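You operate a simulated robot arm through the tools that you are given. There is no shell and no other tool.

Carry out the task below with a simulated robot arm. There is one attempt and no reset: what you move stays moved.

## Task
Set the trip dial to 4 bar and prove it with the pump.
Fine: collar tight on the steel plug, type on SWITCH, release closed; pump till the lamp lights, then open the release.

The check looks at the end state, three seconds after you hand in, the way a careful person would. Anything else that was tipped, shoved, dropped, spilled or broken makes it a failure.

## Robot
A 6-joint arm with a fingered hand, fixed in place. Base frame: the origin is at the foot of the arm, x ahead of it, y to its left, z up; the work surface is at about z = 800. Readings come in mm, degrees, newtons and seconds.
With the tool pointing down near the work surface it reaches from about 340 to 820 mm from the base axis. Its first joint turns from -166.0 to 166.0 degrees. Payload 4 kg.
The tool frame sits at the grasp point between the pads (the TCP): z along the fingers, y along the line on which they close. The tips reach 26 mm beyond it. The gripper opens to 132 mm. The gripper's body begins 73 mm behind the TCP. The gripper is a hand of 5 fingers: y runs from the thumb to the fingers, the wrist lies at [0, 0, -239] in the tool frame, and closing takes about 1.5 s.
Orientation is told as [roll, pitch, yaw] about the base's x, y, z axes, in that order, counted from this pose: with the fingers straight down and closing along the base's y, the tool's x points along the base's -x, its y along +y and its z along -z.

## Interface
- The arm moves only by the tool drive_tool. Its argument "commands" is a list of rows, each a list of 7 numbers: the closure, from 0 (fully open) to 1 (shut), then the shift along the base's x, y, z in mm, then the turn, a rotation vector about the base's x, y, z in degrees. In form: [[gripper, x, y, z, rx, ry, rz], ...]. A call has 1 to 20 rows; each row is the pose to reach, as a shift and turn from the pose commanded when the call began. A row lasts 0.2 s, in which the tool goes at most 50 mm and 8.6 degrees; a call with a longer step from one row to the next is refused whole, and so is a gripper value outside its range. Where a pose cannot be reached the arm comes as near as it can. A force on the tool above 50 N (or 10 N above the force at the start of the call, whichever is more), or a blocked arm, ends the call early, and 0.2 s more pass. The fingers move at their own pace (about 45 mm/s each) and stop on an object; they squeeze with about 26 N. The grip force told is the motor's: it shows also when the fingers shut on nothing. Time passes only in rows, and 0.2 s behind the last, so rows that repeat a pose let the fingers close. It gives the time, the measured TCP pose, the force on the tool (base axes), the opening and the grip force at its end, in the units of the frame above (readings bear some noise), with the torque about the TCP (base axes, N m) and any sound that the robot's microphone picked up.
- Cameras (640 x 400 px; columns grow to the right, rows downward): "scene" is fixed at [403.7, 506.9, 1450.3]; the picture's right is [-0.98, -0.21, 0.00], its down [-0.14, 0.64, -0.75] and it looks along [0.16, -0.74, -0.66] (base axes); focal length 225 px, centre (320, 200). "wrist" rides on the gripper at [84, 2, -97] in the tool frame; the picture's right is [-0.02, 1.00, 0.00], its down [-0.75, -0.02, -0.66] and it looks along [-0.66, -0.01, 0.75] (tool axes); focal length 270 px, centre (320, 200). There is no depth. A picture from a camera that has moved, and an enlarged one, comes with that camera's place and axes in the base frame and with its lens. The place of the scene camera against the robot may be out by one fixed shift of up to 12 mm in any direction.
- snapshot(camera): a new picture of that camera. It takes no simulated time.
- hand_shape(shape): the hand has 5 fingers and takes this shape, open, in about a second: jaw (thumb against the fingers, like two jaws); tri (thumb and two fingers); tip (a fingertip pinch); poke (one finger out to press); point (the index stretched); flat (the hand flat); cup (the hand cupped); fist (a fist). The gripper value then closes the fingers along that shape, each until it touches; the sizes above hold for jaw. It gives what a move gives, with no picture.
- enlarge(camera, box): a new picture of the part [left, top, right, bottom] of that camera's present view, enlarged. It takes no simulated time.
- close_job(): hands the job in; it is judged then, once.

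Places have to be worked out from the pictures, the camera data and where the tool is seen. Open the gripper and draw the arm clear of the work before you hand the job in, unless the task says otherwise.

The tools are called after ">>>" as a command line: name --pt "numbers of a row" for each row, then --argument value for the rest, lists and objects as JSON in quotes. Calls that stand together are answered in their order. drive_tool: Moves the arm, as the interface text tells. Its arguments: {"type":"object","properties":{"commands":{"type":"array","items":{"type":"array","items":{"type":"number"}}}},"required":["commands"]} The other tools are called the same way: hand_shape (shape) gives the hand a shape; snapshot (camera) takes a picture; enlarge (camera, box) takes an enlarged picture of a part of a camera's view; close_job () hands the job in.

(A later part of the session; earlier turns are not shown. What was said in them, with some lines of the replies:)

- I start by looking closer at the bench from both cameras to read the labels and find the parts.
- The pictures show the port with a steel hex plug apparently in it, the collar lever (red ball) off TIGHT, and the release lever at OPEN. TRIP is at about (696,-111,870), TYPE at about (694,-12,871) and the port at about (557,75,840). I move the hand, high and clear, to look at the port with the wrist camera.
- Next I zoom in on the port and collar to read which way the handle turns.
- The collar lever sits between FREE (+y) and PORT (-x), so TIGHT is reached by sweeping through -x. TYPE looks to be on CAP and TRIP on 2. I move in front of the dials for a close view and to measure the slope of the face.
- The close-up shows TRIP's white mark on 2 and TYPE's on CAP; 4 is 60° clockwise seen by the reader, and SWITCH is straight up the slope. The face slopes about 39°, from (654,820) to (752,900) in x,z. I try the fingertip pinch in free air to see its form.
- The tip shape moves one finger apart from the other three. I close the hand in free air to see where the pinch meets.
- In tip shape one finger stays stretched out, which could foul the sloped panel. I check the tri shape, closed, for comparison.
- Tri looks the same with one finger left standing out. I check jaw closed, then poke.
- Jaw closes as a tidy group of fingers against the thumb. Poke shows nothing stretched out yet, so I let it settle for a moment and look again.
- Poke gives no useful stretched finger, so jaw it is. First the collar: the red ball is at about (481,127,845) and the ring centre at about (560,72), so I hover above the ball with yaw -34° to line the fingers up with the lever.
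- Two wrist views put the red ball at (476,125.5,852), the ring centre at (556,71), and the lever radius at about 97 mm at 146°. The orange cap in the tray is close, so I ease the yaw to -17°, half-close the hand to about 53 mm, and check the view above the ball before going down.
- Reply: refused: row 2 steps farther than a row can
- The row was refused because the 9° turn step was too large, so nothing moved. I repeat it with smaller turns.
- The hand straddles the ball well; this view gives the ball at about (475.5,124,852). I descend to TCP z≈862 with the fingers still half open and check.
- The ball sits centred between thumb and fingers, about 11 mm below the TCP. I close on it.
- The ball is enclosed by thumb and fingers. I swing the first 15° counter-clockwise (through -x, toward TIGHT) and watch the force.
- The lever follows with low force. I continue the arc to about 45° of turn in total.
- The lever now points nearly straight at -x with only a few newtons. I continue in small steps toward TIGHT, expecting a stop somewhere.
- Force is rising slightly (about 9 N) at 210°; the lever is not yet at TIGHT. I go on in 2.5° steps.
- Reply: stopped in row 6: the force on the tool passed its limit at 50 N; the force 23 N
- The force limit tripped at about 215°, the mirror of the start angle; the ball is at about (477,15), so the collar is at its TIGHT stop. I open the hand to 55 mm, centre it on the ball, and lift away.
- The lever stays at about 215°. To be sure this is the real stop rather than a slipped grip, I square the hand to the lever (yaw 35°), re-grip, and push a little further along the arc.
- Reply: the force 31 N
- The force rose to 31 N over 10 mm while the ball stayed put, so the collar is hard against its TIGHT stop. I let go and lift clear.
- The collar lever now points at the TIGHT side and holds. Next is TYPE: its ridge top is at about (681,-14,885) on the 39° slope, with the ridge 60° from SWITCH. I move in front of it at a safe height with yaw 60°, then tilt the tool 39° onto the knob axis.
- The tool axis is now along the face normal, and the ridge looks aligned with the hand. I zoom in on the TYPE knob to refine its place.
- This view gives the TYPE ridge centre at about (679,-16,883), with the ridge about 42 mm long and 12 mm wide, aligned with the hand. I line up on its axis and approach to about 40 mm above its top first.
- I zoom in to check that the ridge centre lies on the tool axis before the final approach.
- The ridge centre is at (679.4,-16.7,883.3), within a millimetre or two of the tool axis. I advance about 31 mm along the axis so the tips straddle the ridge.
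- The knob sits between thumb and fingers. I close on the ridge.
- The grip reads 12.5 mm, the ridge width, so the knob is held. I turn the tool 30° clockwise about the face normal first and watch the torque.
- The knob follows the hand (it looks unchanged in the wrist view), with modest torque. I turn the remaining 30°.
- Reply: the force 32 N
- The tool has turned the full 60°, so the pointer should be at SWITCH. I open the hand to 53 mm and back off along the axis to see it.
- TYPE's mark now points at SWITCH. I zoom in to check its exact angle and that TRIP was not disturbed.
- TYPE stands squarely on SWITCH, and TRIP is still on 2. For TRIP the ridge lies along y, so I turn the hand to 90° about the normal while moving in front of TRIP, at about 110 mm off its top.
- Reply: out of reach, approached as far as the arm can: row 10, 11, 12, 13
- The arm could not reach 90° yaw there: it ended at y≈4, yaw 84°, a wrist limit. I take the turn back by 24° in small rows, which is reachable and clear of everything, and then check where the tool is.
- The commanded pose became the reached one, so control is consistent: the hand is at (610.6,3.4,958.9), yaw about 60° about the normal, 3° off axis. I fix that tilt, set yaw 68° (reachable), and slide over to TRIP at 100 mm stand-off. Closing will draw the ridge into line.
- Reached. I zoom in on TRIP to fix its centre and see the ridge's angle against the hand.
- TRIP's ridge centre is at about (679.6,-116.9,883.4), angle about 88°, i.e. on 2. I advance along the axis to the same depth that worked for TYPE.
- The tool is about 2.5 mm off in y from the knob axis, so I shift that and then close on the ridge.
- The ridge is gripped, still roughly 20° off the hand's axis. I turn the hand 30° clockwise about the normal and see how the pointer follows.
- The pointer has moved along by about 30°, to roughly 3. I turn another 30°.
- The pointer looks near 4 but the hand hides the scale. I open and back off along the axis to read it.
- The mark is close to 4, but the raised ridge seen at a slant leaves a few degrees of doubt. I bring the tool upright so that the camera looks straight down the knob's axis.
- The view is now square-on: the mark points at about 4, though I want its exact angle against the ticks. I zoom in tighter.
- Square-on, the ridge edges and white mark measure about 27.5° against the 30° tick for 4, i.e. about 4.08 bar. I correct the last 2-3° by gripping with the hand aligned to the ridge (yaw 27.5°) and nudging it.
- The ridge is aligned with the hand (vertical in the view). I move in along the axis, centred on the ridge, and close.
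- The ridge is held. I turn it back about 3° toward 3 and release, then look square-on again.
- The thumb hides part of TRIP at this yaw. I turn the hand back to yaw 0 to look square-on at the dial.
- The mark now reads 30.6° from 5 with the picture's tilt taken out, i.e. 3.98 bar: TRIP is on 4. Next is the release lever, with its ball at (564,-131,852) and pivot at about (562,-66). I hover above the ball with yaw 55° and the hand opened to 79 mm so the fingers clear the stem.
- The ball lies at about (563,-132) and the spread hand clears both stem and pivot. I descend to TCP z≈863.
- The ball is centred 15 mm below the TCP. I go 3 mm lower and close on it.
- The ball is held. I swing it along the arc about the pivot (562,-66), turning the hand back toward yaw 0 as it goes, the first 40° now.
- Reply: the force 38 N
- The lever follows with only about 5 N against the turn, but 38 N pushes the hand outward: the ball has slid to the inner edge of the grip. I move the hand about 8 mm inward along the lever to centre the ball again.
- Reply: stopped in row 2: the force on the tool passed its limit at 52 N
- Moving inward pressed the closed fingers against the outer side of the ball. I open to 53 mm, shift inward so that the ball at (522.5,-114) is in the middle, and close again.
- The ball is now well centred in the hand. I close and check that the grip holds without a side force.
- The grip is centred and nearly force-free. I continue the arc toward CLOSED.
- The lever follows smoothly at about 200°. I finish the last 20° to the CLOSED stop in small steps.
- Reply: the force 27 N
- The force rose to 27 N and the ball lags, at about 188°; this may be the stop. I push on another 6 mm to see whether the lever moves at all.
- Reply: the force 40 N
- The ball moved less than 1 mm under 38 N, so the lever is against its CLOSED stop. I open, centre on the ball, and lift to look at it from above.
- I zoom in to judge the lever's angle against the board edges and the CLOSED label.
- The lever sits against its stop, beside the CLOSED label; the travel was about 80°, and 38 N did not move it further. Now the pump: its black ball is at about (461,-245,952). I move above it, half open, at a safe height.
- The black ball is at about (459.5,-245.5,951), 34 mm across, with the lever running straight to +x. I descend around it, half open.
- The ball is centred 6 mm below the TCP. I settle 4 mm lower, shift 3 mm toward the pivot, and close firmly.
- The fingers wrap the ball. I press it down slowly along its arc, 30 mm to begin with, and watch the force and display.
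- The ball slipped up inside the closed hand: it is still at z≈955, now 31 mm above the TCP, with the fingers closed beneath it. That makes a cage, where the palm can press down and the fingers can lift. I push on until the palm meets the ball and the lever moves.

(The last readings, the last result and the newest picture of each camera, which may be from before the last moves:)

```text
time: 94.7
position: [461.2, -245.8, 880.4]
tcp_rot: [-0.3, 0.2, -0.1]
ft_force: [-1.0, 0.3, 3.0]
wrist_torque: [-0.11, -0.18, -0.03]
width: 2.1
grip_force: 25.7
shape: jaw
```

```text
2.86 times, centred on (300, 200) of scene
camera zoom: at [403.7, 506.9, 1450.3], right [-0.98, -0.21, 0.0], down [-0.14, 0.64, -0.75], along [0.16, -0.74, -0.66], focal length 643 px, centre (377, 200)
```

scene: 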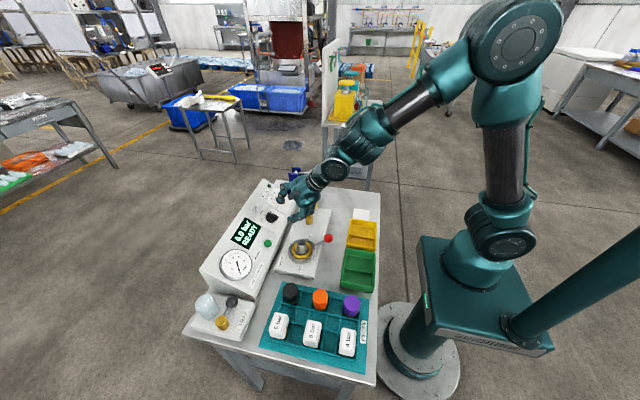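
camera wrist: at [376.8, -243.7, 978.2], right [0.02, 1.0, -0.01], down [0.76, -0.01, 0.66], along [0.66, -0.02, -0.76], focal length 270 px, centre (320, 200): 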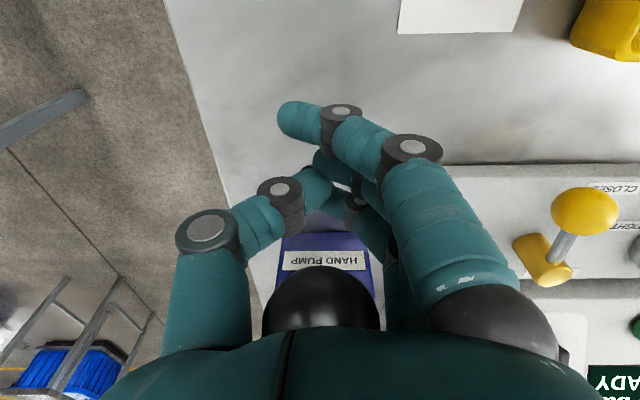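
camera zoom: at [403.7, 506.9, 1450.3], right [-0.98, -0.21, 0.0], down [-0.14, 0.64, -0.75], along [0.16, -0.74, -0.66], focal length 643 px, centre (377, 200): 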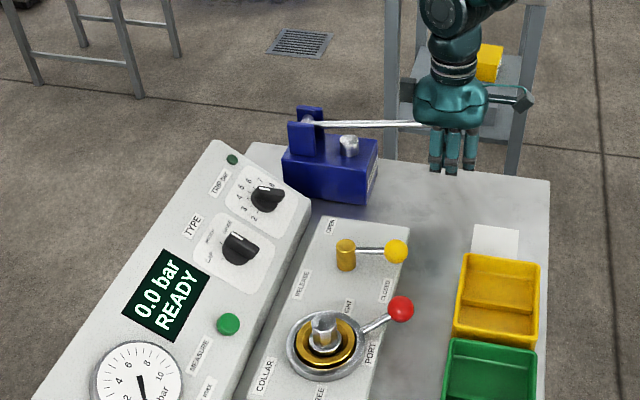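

The palm is now on the ball and the lever moves down with only 3 N. I press 30 mm further; the fingertips stay above the bench at z≈824.

>>> drive_tool --pt "1 0 0 -6 0 0 0" --pt "1 0 0 -12 0 0 0" --pt "1 0 0 -18 0 0 0" --pt "1 0 0 -24 0 0 0" --pt "1 0 0 -30 0 0 0"

>>> snapshot --camera "wrist"

>>> enlarge --camera "scene" --box '[220, 130, 380, 270]'

```text
time: 95.9
position: [460.8, -247.2, 850.6]
tcp_rot: [-0.5, 0.2, 0.0]
ft_force: [-2.1, -1.5, 4.6]
wrist_torque: [0.14, -0.17, -0.03]
width: 1.9
grip_force: 26.2
shape: jaw
```

```text
taken
camera wrist: at [376.2, -244.4, 949.2], right [0.02, 1.0, -0.01], down [0.76, -0.01, 0.66], along [0.65, -0.02, -0.76], focal length 270 px, centre (320, 200)
```

wrist: 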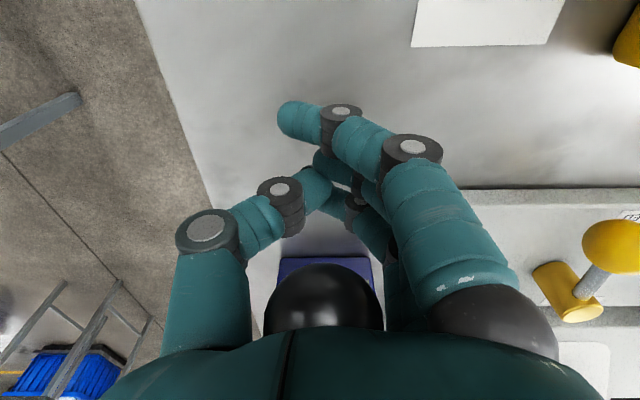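

```text
2.86 times, centred on (300, 200) of scene
camera zoom: at [403.7, 506.9, 1450.3], right [-0.98, -0.21, 0.0], down [-0.14, 0.64, -0.75], along [0.16, -0.74, -0.66], focal length 643 px, centre (377, 200)
```

zoom: 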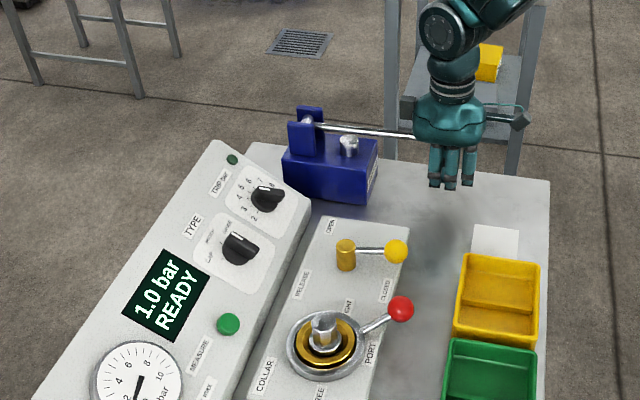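

The display reads 1.0 bar, so a down stroke works. I raise the hand 72 mm with the fingers under the ball to bring the lever back up.

>>> drive_tool --pt "1 0 0 12 0 0 0" --pt "1 0 0 24 0 0 0" --pt "1 0 0 36 0 0 0" --pt "1 0 0 48 0 0 0" --pt "1 0 0 60 0 0 0" --pt "1 0 0 66 0 0 0" --pt "1 0 0 72 0 0 0"

>>> snapshot --camera "wrist"

>>> enlarge --camera "scene" --box '[220, 130, 380, 270]'

```text
time: 97.5
position: [461.5, -247.1, 922.5]
tcp_rot: [-0.5, 0.2, 0.0]
ft_force: [0.8, 0.1, 1.2]
wrist_torque: [0.02, 0.0, -0.01]
width: 1.8
grip_force: 25.8
shape: jaw
```

```text
taken
camera wrist: at [376.9, -244.1, 1020.3], right [0.02, 1.0, -0.01], down [0.76, -0.01, 0.66], along [0.65, -0.02, -0.76], focal length 270 px, centre (320, 200)
```

wrist: 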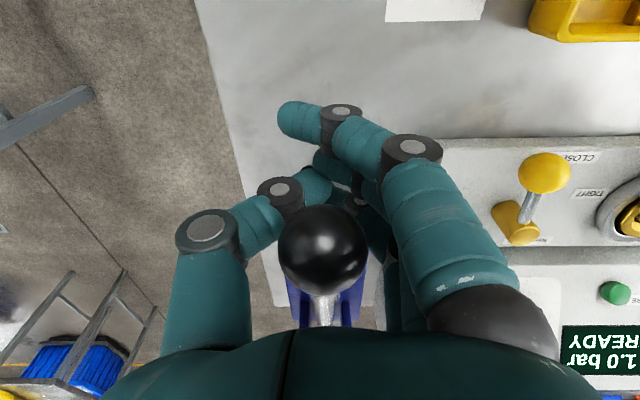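

```text
2.86 times, centred on (300, 200) of scene
camera zoom: at [403.7, 506.9, 1450.3], right [-0.98, -0.21, 0.0], down [-0.14, 0.64, -0.75], along [0.16, -0.74, -0.66], focal length 643 px, centre (377, 200)
```

zoom: 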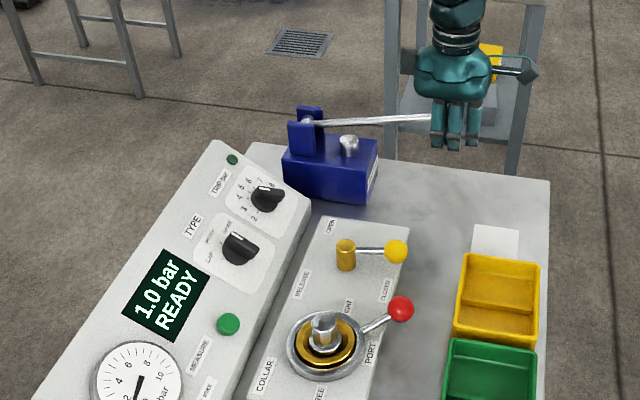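

The lever came back up with it. I do a second full stroke, down 72 mm and up again, and read the display.

>>> drive_tool --pt "1 0 0 -12 0 0 0" --pt "1 0 0 -24 0 0 0" --pt "1 0 0 -33 0 0 0" --pt "1 0 0 -42 0 0 0" --pt "1 0 0 -51 0 0 0" --pt "1 0 0 -60 0 0 0" --pt "1 0 0 -66 0 0 0" --pt "1 0 0 -72 0 0 0" --pt "1 0 0 -72 0 0 0" --pt "1 0 0 -60 0 0 0" --pt "1 0 0 -48 0 0 0" --pt "1 0 0 -36 0 0 0" --pt "1 0 0 -24 0 0 0" --pt "1 0 0 -12 0 0 0" --pt "1 0 0 0 0 0 0" --pt "1 0 0 0 0 0 0"

>>> snapshot --camera "wrist"

>>> enlarge --camera "scene" --box '[220, 130, 380, 270]'

```text
time: 100.9
position: [462.2, -245.9, 924.6]
tcp_rot: [-0.4, 0.2, 0.0]
ft_force: [0.4, -0.3, -0.3]
wrist_torque: [0.01, 0.04, -0.03]
width: 1.6
grip_force: 26.6
shape: jaw
```

```text
taken
camera wrist: at [377.2, -243.7, 1023.2], right [0.02, 1.0, -0.01], down [0.76, -0.01, 0.66], along [0.65, -0.02, -0.76], focal length 270 px, centre (320, 200)
```

wrist: 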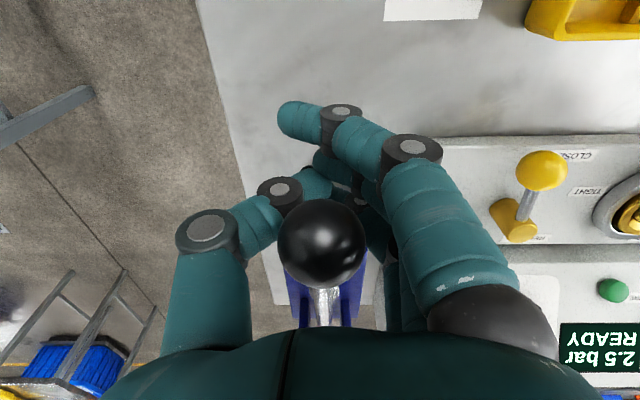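

```text
2.86 times, centred on (300, 200) of scene
camera zoom: at [403.7, 506.9, 1450.3], right [-0.98, -0.21, 0.0], down [-0.14, 0.64, -0.75], along [0.16, -0.74, -0.66], focal length 643 px, centre (377, 200)
```

zoom: 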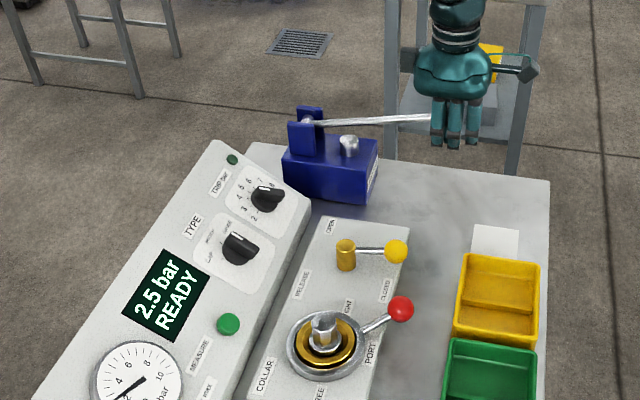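

The display reads 2.5 bar, about 1.5 bar for a full stroke, so the next one should bring it near 4. I press down most of the way and check the lamp before going on.

>>> drive_tool --pt "1 0 0 -12 0 0 0" --pt "1 0 0 -24 0 0 0" --pt "1 0 0 -33 0 0 0" --pt "1 0 0 -42 0 0 0" --pt "1 0 0 -51 0 0 0" --pt "1 0 0 -58 0 0 0" --pt "1 0 0 -64 0 0 0" --pt "1 0 0 -64 0 0 0"

>>> enlarge --camera "scene" --box '[220, 130, 380, 270]'

>>> enlarge --camera "scene" --box '[220, 180, 300, 260]'

```text
time: 102.7
position: [460.8, -246.6, 859.9]
tcp_rot: [-0.4, 0.2, -0.1]
ft_force: [-1.5, 0.9, 3.6]
wrist_torque: [-0.12, -0.1, -0.03]
width: 2.0
grip_force: 26.4
shape: jaw
```

```text
2.86 times, centred on (300, 200) of scene
camera zoom: at [403.7, 506.9, 1450.3], right [-0.98, -0.21, 0.0], down [-0.14, 0.64, -0.75], along [0.16, -0.74, -0.66], focal length 643 px, centre (377, 200)
```

zoom: 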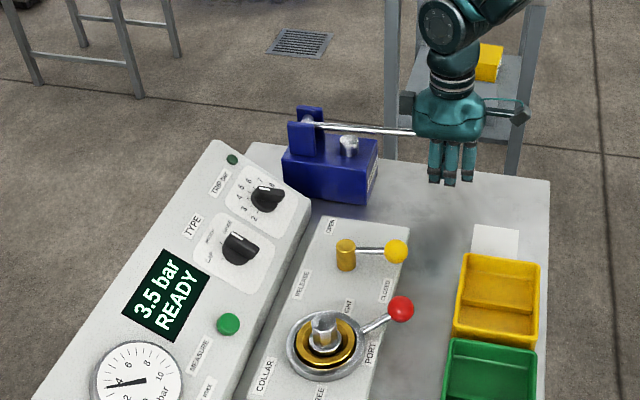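

```text
5.00 times, centred on (260, 220) of scene
camera zoom: at [403.7, 506.9, 1450.3], right [-0.98, -0.21, 0.0], down [-0.14, 0.64, -0.75], along [0.16, -0.74, -0.66], focal length 1125 px, centre (620, 100)
```

zoom: 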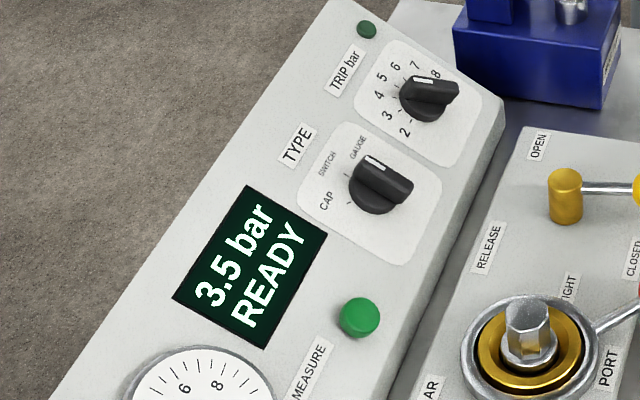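

It reads 3.5 bar with the lamp still dark. I ease down a further 4 mm at a time.

>>> drive_tool --pt "1 0 0 -2 0 0 0" --pt "1 0 0 -4 0 0 0" --pt "1 0 0 -4 0 0 0"

>>> enlarge --camera "scene" --box '[220, 180, 300, 260]'

>>> drive_tool --pt "1 0 0 -2 0 0 0" --pt "1 0 0 -4 0 0 0" --pt "1 0 0 -4 0 0 0"

>>> enlarge --camera "scene" --box '[220, 180, 300, 260]'

```text
time: 103.5
position: [460.2, -245.0, 855.4]
tcp_rot: [-0.4, 0.3, 0.1]
ft_force: [-2.5, -1.4, 4.2]
wrist_torque: [0.12, -0.14, 0.0]
width: 1.9
grip_force: 25.8
shape: jaw
```

```text
5.00 times, centred on (260, 220) of scene
camera zoom: at [403.7, 506.9, 1450.3], right [-0.98, -0.21, 0.0], down [-0.14, 0.64, -0.75], along [0.16, -0.74, -0.66], focal length 1125 px, centre (620, 100)
```

zoom: 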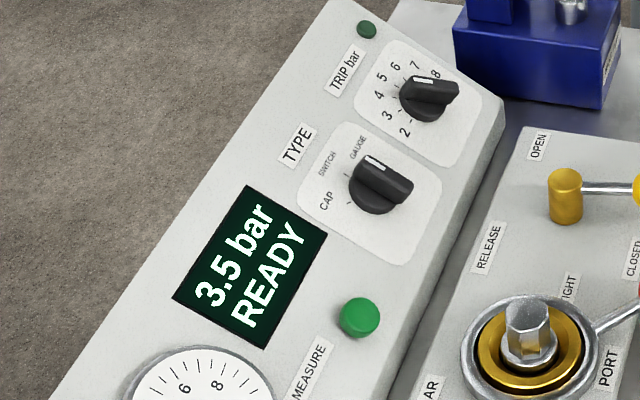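

```text
time: 104.3
position: [461.5, -245.3, 850.8]
tcp_rot: [-0.4, 0.2, 0.0]
ft_force: [-2.6, 0.5, 3.3]
wrist_torque: [-0.11, -0.12, -0.02]
width: 1.9
grip_force: 25.5
shape: jaw
```

```text
5.00 times, centred on (260, 220) of scene
camera zoom: at [403.7, 506.9, 1450.3], right [-0.98, -0.21, 0.0], down [-0.14, 0.64, -0.75], along [0.16, -0.74, -0.66], focal length 1125 px, centre (620, 100)
```

zoom: 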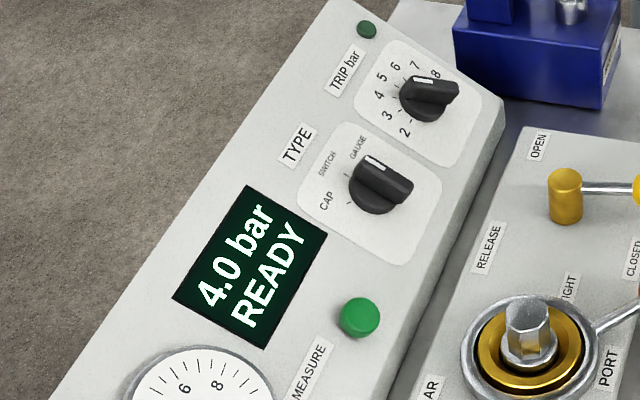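

It reads 4.0 bar, which appears rounded to half bars, and the lamp is still dark. I press on 2-3 mm and check.

>>> drive_tool --pt "1 0 0 -1.5 0 0 0" --pt "1 0 0 -3 0 0 0" --pt "1 0 0 -3 0 0 0"

>>> enlarge --camera "scene" --box '[220, 180, 300, 260]'

```text
time: 105.1
position: [461.4, -246.1, 847.2]
tcp_rot: [-0.5, 0.3, 0.0]
ft_force: [-2.7, 1.2, 4.3]
wrist_torque: [-0.06, -0.22, 0.0]
width: 1.9
grip_force: 25.9
shape: jaw
```

```text
5.00 times, centred on (260, 220) of scene
camera zoom: at [403.7, 506.9, 1450.3], right [-0.98, -0.21, 0.0], down [-0.14, 0.64, -0.75], along [0.16, -0.74, -0.66], focal length 1125 px, centre (620, 100)
```

zoom: 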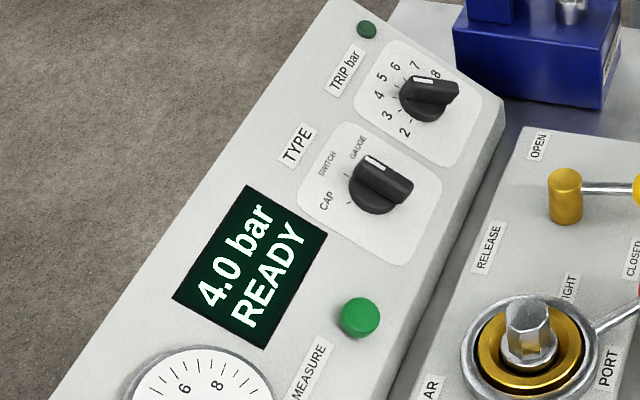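

The lamp is still dark. I read the analog gauge for the finer pressure.

>>> enlarge --camera "scene" --box '[210, 230, 290, 290]'

>>> snapshot --camera "wrist"

```text
6.67 times, centred on (250, 260) of scene
camera zoom: at [403.7, 506.9, 1450.3], right [-0.98, -0.21, 0.0], down [-0.14, 0.64, -0.75], along [0.16, -0.74, -0.66], focal length 1500 px, centre (787, -200)
```

zoom: 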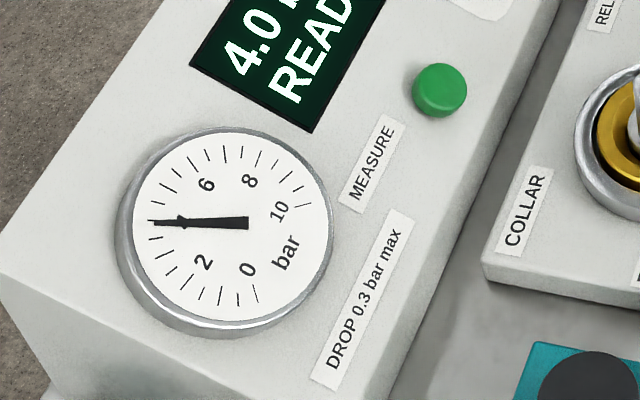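

```text
taken
camera wrist: at [377.5, -244.2, 945.9], right [0.02, 1.0, -0.01], down [0.76, -0.01, 0.65], along [0.65, -0.02, -0.76], focal length 270 px, centre (320, 200)
```

wrist: 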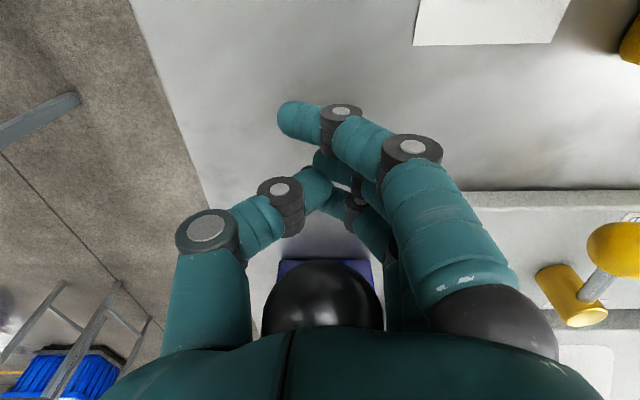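

The gauge also stands at 4. I press a few millimetres further to see the lamp respond.

>>> drive_tool --pt "1 0 0 -2 0 0 0" --pt "1 0 0 -4 0 0 0" --pt "1 0 0 -4 0 0 0"

>>> enlarge --camera "scene" --box '[220, 180, 300, 260]'

```text
time: 105.9
position: [462.1, -245.6, 843.3]
tcp_rot: [-0.4, 0.2, 0.0]
ft_force: [-1.5, -1.3, 4.3]
wrist_torque: [0.16, -0.17, 0.02]
width: 1.9
grip_force: 26.2
shape: jaw
```

```text
5.00 times, centred on (260, 220) of scene
camera zoom: at [403.7, 506.9, 1450.3], right [-0.98, -0.21, 0.0], down [-0.14, 0.64, -0.75], along [0.16, -0.74, -0.66], focal length 1125 px, centre (620, 100)
```

zoom: 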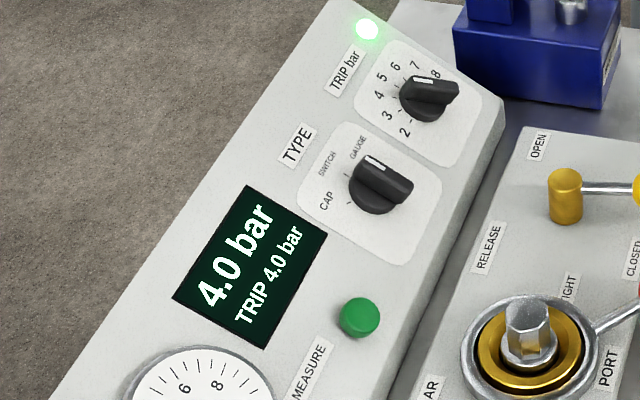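

The lamp is lit and the display says "TRIP 4.0 bar". I stop pumping, raise the hand so the lever returns up, then open the fingers and lift off the ball.

>>> drive_tool --pt "1 0 0 12 0 0 0" --pt "1 0 0 24 0 0 0" --pt "1 0 0 36 0 0 0" --pt "1 0 0 48 0 0 0" --pt "1 0 0 60 0 0 0" --pt "1 0 0 70 0 0 0" --pt "1 0 0 79 0 0 0" --pt "0.4 0 0 79 0 0 0" --pt "0.4 0 0 79 0 0 0" --pt "0.4 0 0 79 0 0 0" --pt "0.4 0 0 79 0 0 0" --pt "0.4 0 0 79 0 0 0"

>>> snapshot --camera "wrist"

>>> enlarge --camera "scene" --box '[220, 130, 380, 270]'

```text
time: 108.5
position: [460.6, -245.9, 922.1]
tcp_rot: [-0.4, 0.2, 0.0]
ft_force: [-0.5, -0.2, -1.2]
wrist_torque: [-0.01, 0.0, 0.0]
width: 78.7
grip_force: 0.1
shape: jaw
```

```text
taken
camera wrist: at [376.2, -244.3, 1019.4], right [0.02, 1.0, -0.01], down [0.76, -0.01, 0.66], along [0.65, -0.02, -0.76], focal length 270 px, centre (320, 200)
```

wrist: 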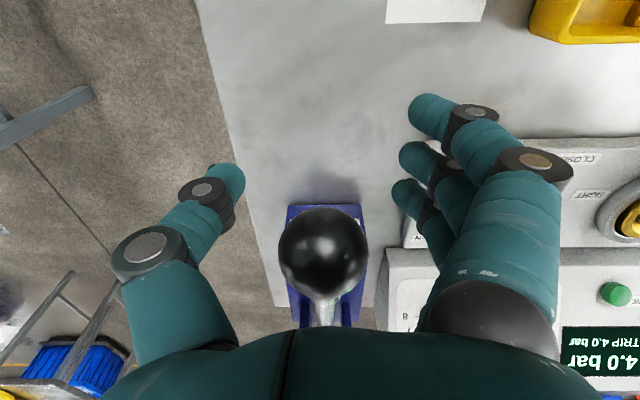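

```text
2.86 times, centred on (300, 200) of scene
camera zoom: at [403.7, 506.9, 1450.3], right [-0.98, -0.21, 0.0], down [-0.14, 0.64, -0.75], along [0.16, -0.74, -0.66], focal length 643 px, centre (377, 200)
```

zoom: 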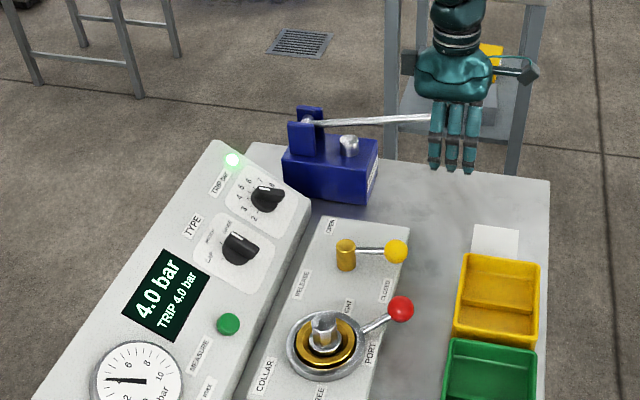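

The lamp stays lit at 4.0 bar with the pump lever back up. I lift off the ball and move above the release lever, whose ball is at about (499,-75,852).

>>> drive_tool --pt "0.4 0 0 25 0 0 0" --pt "0.4 0 0 60 0 0 0" --pt "0.4 0 0 95 0 0 0" --pt "0.4 0 0 115 0 0 0" --pt "0.55 7 30 115 0 0 0" --pt "0.55 14 65 115 0 0 0" --pt "0.55 21 100 110 0 0 0" --pt "0.55 28 135 90 0 0 0" --pt "0.55 36 160 60 0 0 0" --pt "0.55 41 171 30 0 0 0" --pt "0.55 41 171 30 0 0 0"

>>> snapshot --camera "wrist"

>>> enlarge --camera "scene" --box '[220, 130, 380, 270]'

```text
time: 110.9
position: [501.2, -74.9, 955.3]
tcp_rot: [-0.5, 0.2, -0.1]
ft_force: [-0.5, 0.4, -0.1]
wrist_torque: [0.0, -0.01, -0.01]
width: 60.3
grip_force: 0.2
shape: jaw
```

```text
taken
camera wrist: at [417.1, -72.9, 1051.8], right [0.02, 1.0, -0.01], down [0.76, -0.01, 0.66], along [0.65, -0.02, -0.76], focal length 270 px, centre (320, 200)
```

wrist: 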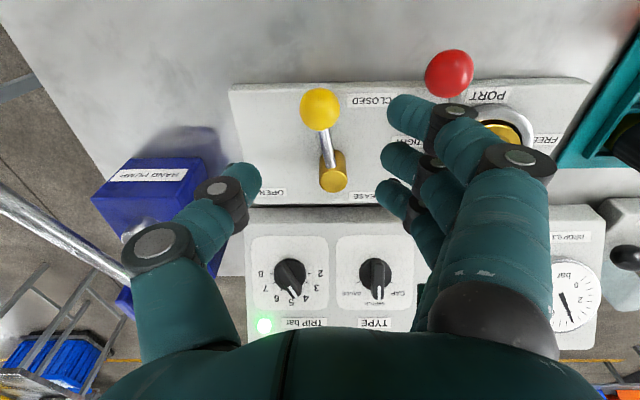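

```text
2.86 times, centred on (300, 200) of scene
camera zoom: at [403.7, 506.9, 1450.3], right [-0.98, -0.21, 0.0], down [-0.14, 0.64, -0.75], along [0.16, -0.74, -0.66], focal length 643 px, centre (377, 200)
```

zoom: 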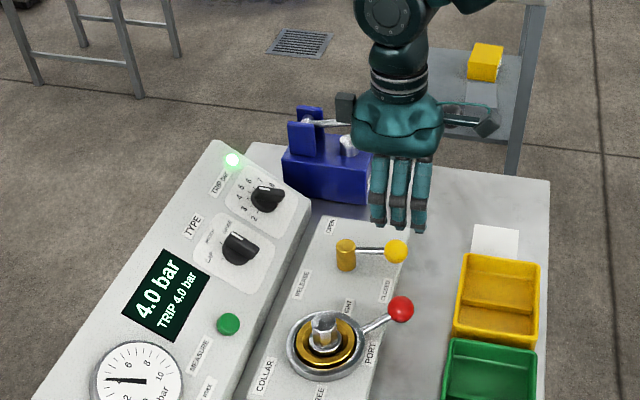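

The ball is at (498,-76,852), directly under the hand and clear of the red collar ball. I descend and close on it.

>>> drive_tool --pt "0.55 0 -0.5 -23 0 0 0" --pt "0.55 0 -0.5 -46 0 0 0" --pt "0.55 0 -0.5 -69 0 0 0" --pt "0.55 0 -0.5 -91 0 0 0" --pt "0.55 0 -0.5 -91 0 0 0"

>>> snapshot --camera "wrist"

```text
time: 112.1
position: [502.3, -76.6, 858.1]
tcp_rot: [-0.4, 0.2, 0.0]
ft_force: [-0.7, 0.3, 0.7]
wrist_torque: [0.01, 0.0, 0.02]
width: 60.2
grip_force: 0.1
shape: jaw
```

```text
taken
camera wrist: at [418.5, -73.4, 956.7], right [0.02, 1.0, -0.01], down [0.76, -0.01, 0.66], along [0.65, -0.02, -0.76], focal length 270 px, centre (320, 200)
```

wrist: 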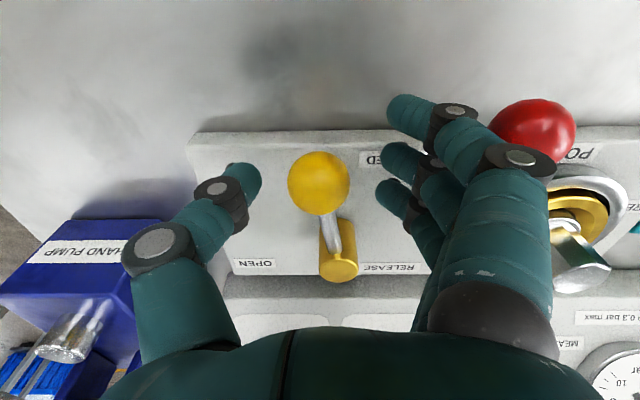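

The ball is centred in the hand. I close on it.

>>> drive_tool --pt "1 0 0 2 0 0 0" --pt "1 0 0 2 0 0 0" --pt "1 0 0 2 0 0 0" --pt "1 0 0 2 0 0 0" --pt "1 0 0 2 0 0 0"

>>> snapshot --camera "wrist"

```text
time: 113.3
position: [504.0, -75.6, 861.0]
tcp_rot: [-0.6, 0.3, 0.0]
ft_force: [2.1, -2.3, -3.9]
wrist_torque: [-0.05, 0.01, 0.23]
width: 17.7
grip_force: 25.7
shape: jaw
```

```text
taken
camera wrist: at [418.9, -73.1, 959.5], right [0.02, 1.0, -0.01], down [0.76, -0.01, 0.65], along [0.65, -0.02, -0.76], focal length 270 px, centre (320, 200)
```

wrist: 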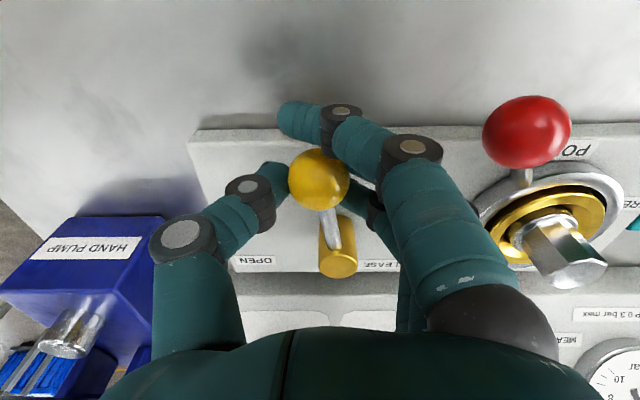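

The grip is good. I swing the lever back counter-clockwise along its arc toward OPEN, the first 40°.

>>> drive_tool --pt "1 0.7 -5 0 0 0 3.3" --pt "1 1.8 -10 0 0 0 6.7" --pt "1 3.4 -15 0 0 0 10.2" --pt "1 5.5 -19.9 0 0 0 13.7" --pt "1 8 -24.6 0 0 0 17.2" --pt "1 10.8 -29 0 0 0 20.7" --pt "1 14.2 -33.1 0 0 0 24.2" --pt "1 17.8 -37 0 0 0 27.7"

>>> snapshot --camera "wrist"

>>> enlarge --camera "scene" --box '[220, 130, 380, 270]'

```text
time: 115.1
position: [520.2, -111.4, 861.5]
tcp_rot: [-0.3, 0.3, 27.7]
ft_force: [0.3, 17.2, -3.6]
wrist_torque: [0.4, 0.06, 0.68]
width: 15.7
grip_force: 26.2
shape: jaw
```

```text
taken
camera wrist: at [444.5, -149.5, 960.4], right [-0.45, 0.89, -0.01], down [0.67, 0.34, 0.66], along [0.59, 0.29, -0.76], focal length 270 px, centre (320, 200)
```

wrist: 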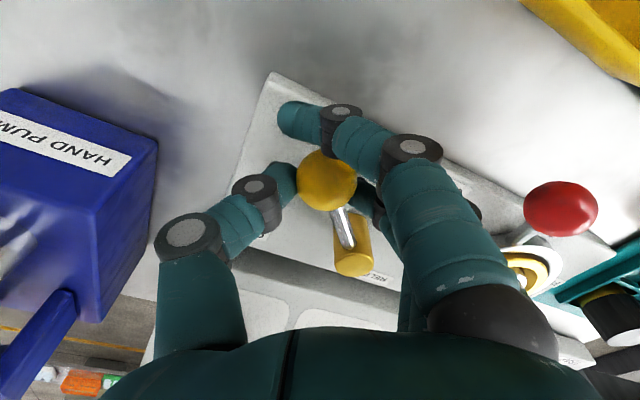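

```text
2.86 times, centred on (300, 200) of scene
camera zoom: at [403.7, 506.9, 1450.3], right [-0.98, -0.21, 0.0], down [-0.14, 0.64, -0.75], along [0.16, -0.74, -0.66], focal length 643 px, centre (377, 200)
```

zoom: 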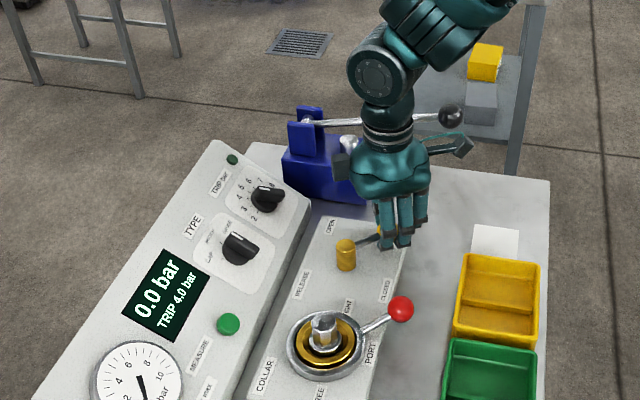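

The display has dropped to 0.0 bar and keeps "TRIP 4.0 bar". I carry the lever on toward its OPEN stop.

>>> drive_tool --pt "1 3.9 -3.5 0 0 0 3.5" --pt "1 8.1 -6.8 0 0 0 7" --pt "1 12.7 -9.5 0 0 0 10.5" --pt "1 17.3 -11.9 0 0 0 14" --pt "1 22.3 -13.9 0 0 0 17.5" --pt "1 27.4 -15.4 0 0 0 21" --pt "1 32.5 -16.4 0 0 0 24.5" --pt "1 37.8 -17.1 0 0 0 28"

>>> snapshot --camera "wrist"

>>> enlarge --camera "scene" --box '[220, 130, 380, 270]'

```text
time: 116.9
position: [558.2, -130.8, 863.2]
tcp_rot: [-0.4, 0.4, 55.7]
ft_force: [-23.4, -7.2, -3.3]
wrist_torque: [-0.18, 0.47, 1.46]
width: 16.9
grip_force: 25.7
shape: jaw
```

```text
taken
camera wrist: at [508.4, -199.0, 960.6], right [-0.81, 0.58, -0.01], down [0.44, 0.62, 0.65], along [0.38, 0.53, -0.76], focal length 270 px, centre (320, 200)
```

wrist: 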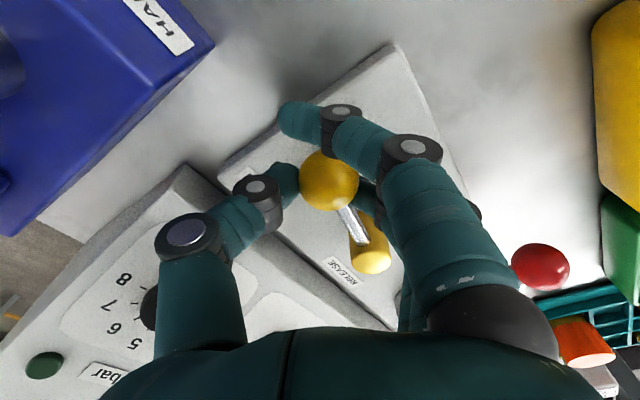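

```text
2.86 times, centred on (300, 200) of scene
camera zoom: at [403.7, 506.9, 1450.3], right [-0.98, -0.21, 0.0], down [-0.14, 0.64, -0.75], along [0.16, -0.74, -0.66], focal length 643 px, centre (377, 200)
```

zoom: 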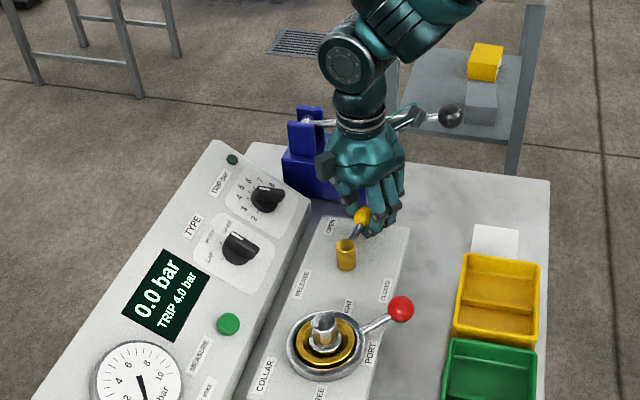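

The ball is at about 260°, a little behind the hand, with 23 N of resistance. I push on in +x in small steps to reach the OPEN stop.

>>> drive_tool --pt "1 3 0 0 0 0 2" --pt "1 6 0 0 0 0 4" --pt "1 8.5 0 0 0 0 5" --pt "1 11 0 0 0 0 5" --pt "1 13 0 0 0 0 5"

>>> snapshot --camera "wrist"

>>> enlarge --camera "scene" --box '[270, 170, 350, 250]'

```text
time: 118.1
position: [570.5, -129.8, 862.1]
tcp_rot: [-0.3, 0.3, 60.6]
ft_force: [-31.4, -22.5, -8.6]
wrist_torque: [-0.67, 0.51, 2.1]
width: 16.6
grip_force: 25.9
shape: jaw
```

```text
taken
camera wrist: at [525.6, -202.9, 960.4], right [-0.86, 0.51, -0.01], down [0.38, 0.65, 0.65], along [0.34, 0.56, -0.76], focal length 270 px, centre (320, 200)
```

wrist: 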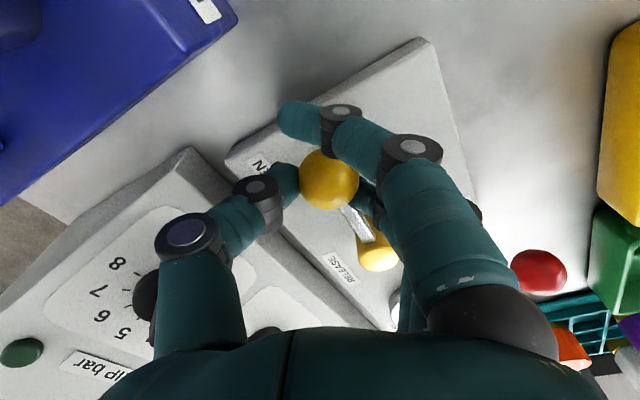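

```text
5.00 times, centred on (310, 210) of scene
camera zoom: at [403.7, 506.9, 1450.3], right [-0.98, -0.21, 0.0], down [-0.14, 0.64, -0.75], along [0.16, -0.74, -0.66], focal length 1125 px, centre (370, 150)
```

zoom: 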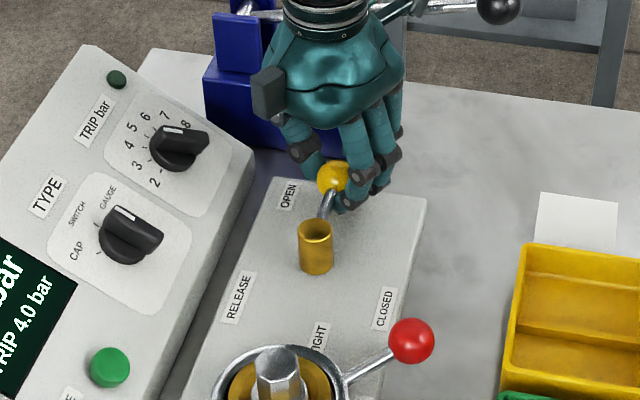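

The ball is back at (563.7,-132.7), the original OPEN position against its stop. I open the hand in stages while easing it outward away from the pivot, then lift straight up.

>>> drive_tool --pt "0.68 -2 0 0 0 0 0" --pt "0.65 -3 -2 0 0 0 0" --pt "0.6 -5 -6 0 0 0 0" --pt "0.5 -7 -9 0 0 0 0" --pt "0.4 -7 -9 0 0 0 0" --pt "0.4 -7 -9 0 0 0 0"

>>> snapshot --camera "wrist"

```text
time: 119.5
position: [564.4, -138.8, 863.1]
tcp_rot: [-0.3, 0.2, 60.6]
ft_force: [-0.1, 0.4, 0.4]
wrist_torque: [-0.02, 0.01, -0.04]
width: 78.7
grip_force: 0.1
shape: jaw
```

```text
taken
camera wrist: at [520.4, -211.5, 961.0], right [-0.86, 0.51, -0.01], down [0.38, 0.65, 0.66], along [0.34, 0.56, -0.76], focal length 270 px, centre (320, 200)
```

wrist: 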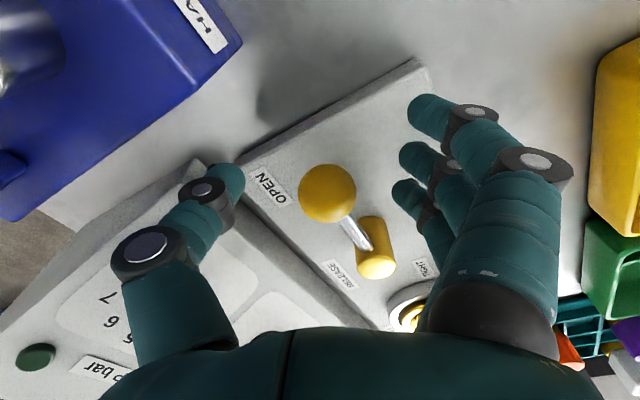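

The hand is free of the lever. I lift straight up and then draw back, turning the hand to yaw 0 to inspect everything.

>>> drive_tool --pt "0.4 0 0 20 0 0 0" --pt "0.4 0 0 50 0 0 0" --pt "0.4 0 0 85 0 0 0" --pt "0.4 0 0 120 0 0 0" --pt "0.4 -5 3 140 0 0 -8" --pt "0.4 -15 8 160 0 0 -16" --pt "0.3 -30 14 175 0 0 -24" --pt "0.2 -45 20 190 0 0 -32" --pt "0.1 -60 28 205 0 0 -40" --pt "0 -75 36 220 0 0 -48" --pt "0 -90 44 230 0 0 -54" --pt "0 -105 52 240 0 0 -60.6" --pt "0 -105 52 240 0 0 -60.6"

>>> snapshot --camera "wrist"

>>> snapshot --camera "scene"

>>> enlarge --camera "scene" --box '[200, 160, 380, 300]'

```text
time: 122.3
position: [459.3, -88.9, 1106.4]
tcp_rot: [-0.4, 0.2, -0.1]
ft_force: [-0.3, 0.4, 0.4]
wrist_torque: [0.0, 0.0, 0.01]
width: 131.8
grip_force: 0.0
shape: jaw
```

```text
taken
camera wrist: at [374.1, -86.4, 1203.2], right [0.02, 1.0, -0.01], down [0.76, -0.01, 0.66], along [0.65, -0.02, -0.76], focal length 270 px, centre (320, 200)
```

wrist: 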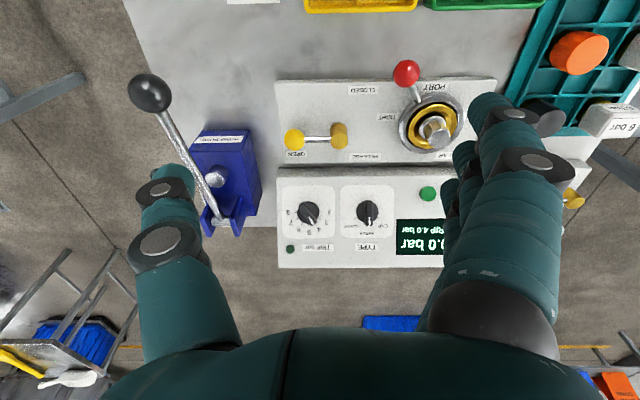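

```text
taken
```

scene: 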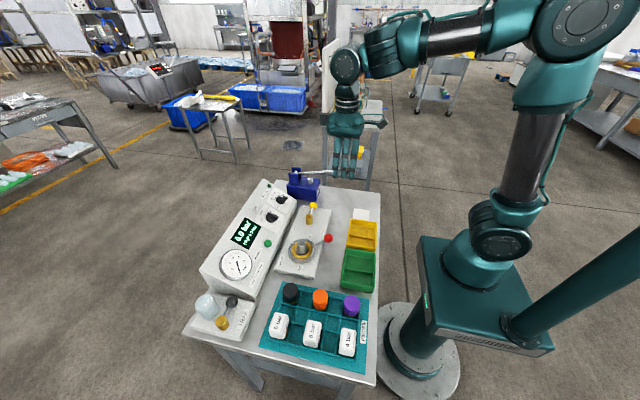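

```text
2.86 times, centred on (290, 230) of scene
camera zoom: at [403.7, 506.9, 1450.3], right [-0.98, -0.21, 0.0], down [-0.14, 0.64, -0.75], along [0.16, -0.74, -0.66], focal length 643 px, centre (406, 114)
```

zoom: 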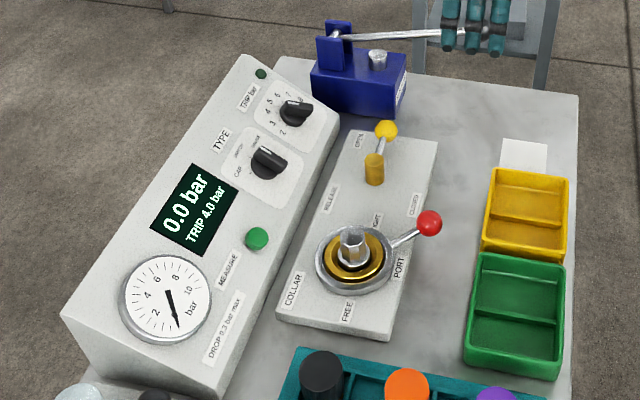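

The board shows 0.0 bar with "TRIP 4.0 bar", the release at OPEN, the collar at TIGHT, and the tray and bins undisturbed. I take one more close look at the dials and the rest before handing in.

>>> enlarge --camera "wrist" --box '[270, 160, 420, 270]'

>>> enlarge --camera "wrist" --box '[270, 50, 510, 170]'

>>> enlarge --camera "scene" --box '[180, 250, 400, 390]'

```text
3.64 times, centred on (345, 215) of wrist
camera zoom: at [374.1, -86.4, 1203.2], right [0.02, 1.0, -0.01], down [0.76, -0.01, 0.66], along [0.65, -0.02, -0.76], focal length 983 px, centre (229, 146)
```

zoom: 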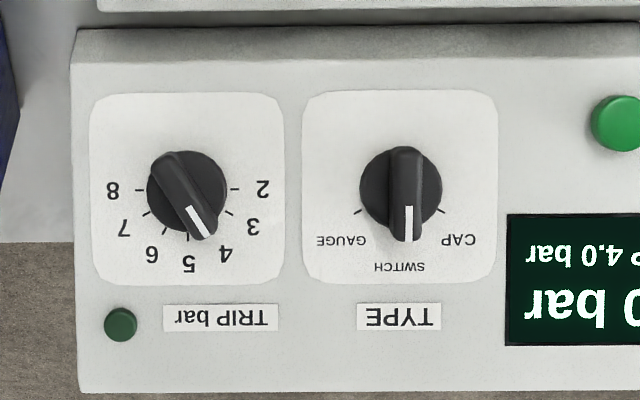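

```text
2.67 times, centred on (390, 110) of wrist
camera zoom: at [374.1, -86.4, 1203.2], right [0.02, 1.0, -0.01], down [0.76, -0.01, 0.66], along [0.65, -0.02, -0.76], focal length 721 px, centre (133, 440)
```

zoom: 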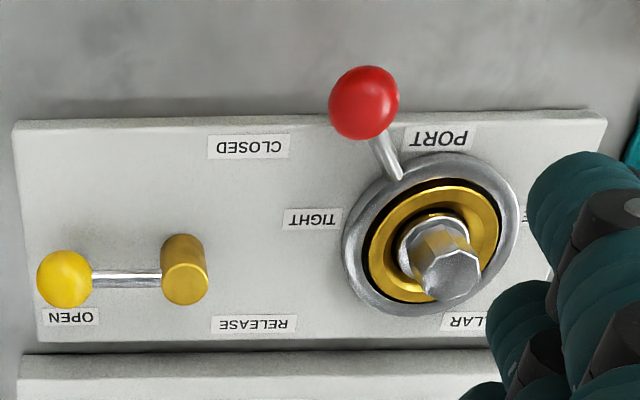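

```text
2.86 times, centred on (290, 320) of scene
camera zoom: at [403.7, 506.9, 1450.3], right [-0.98, -0.21, 0.0], down [-0.14, 0.64, -0.75], along [0.16, -0.74, -0.66], focal length 643 px, centre (406, -143)
```

zoom: 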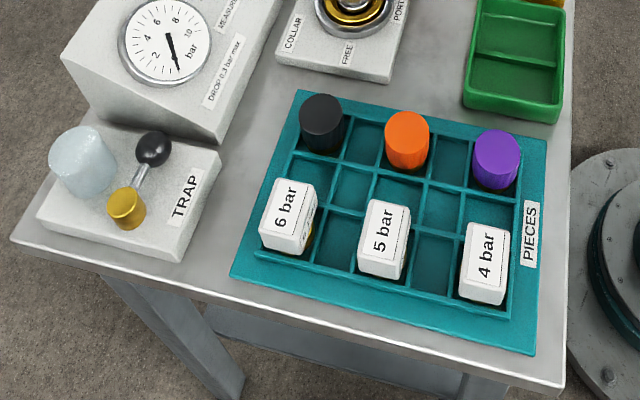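

Dial on 4, TYPE on SWITCH, collar TIGHT, release OPEN, and all other pieces are in place. I draw the open hand back up to its starting place, clear of the work.

>>> drive_tool --pt "0 -13 -18 21 0 0 0" --pt "0 -26 -36 42 0 0 0" --pt "0 -40 -54 63 0 0 0" --pt "0 -53 -72 84 0 0 0" --pt "0 -66 -90 104 0 0 0" --pt "0 -66 -90 104 0 0 0"

>>> snapshot --camera "scene"

```text
time: 123.7
position: [393.0, -175.0, 1209.4]
tcp_rot: [-0.3, 0.3, 0.0]
ft_force: [-0.2, 0.8, -0.4]
wrist_torque: [0.0, 0.0, -0.04]
width: 132.1
grip_force: 0.0
shape: jaw
```

```text
taken
```

scene: 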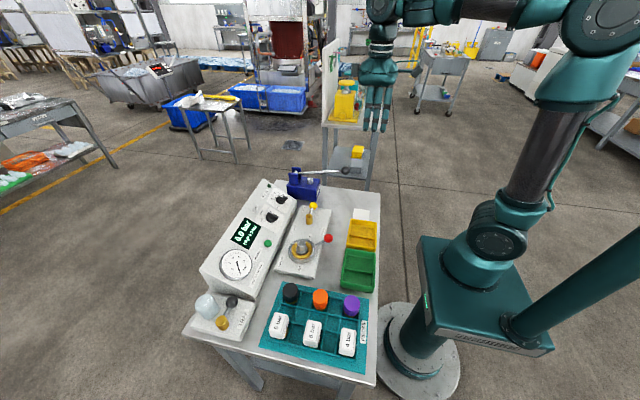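

The arm is clear with the hand open, the trip is proven at 4.0 bar, and the pressure is released. I hand the job in.

>>> close_job

```text
The job is handed in.
```

The trip dial is set to 4 bar and proven with the pump. The lamp lit as the display and gauge reached 4.0 bar, and the display showed "TRIP 4.0 bar". I haven't seen the check's result.

- **Collar:** turned to its TIGHT stop on the steel plug.
- **TYPE:** turned from CAP to SWITCH.
- **TRIP:** turned from 2 to 4. The pointer measured about 3.98 bar in the last close-up.
- **Release:** closed against its stop for pumping, then opened again. The pressure dropped to 0.0 bar and the lamp went out.
- **Everything else:** the tray pieces, bins and trap looked undisturbed in the last pictures. The arm is back at its starting place with the hand open.
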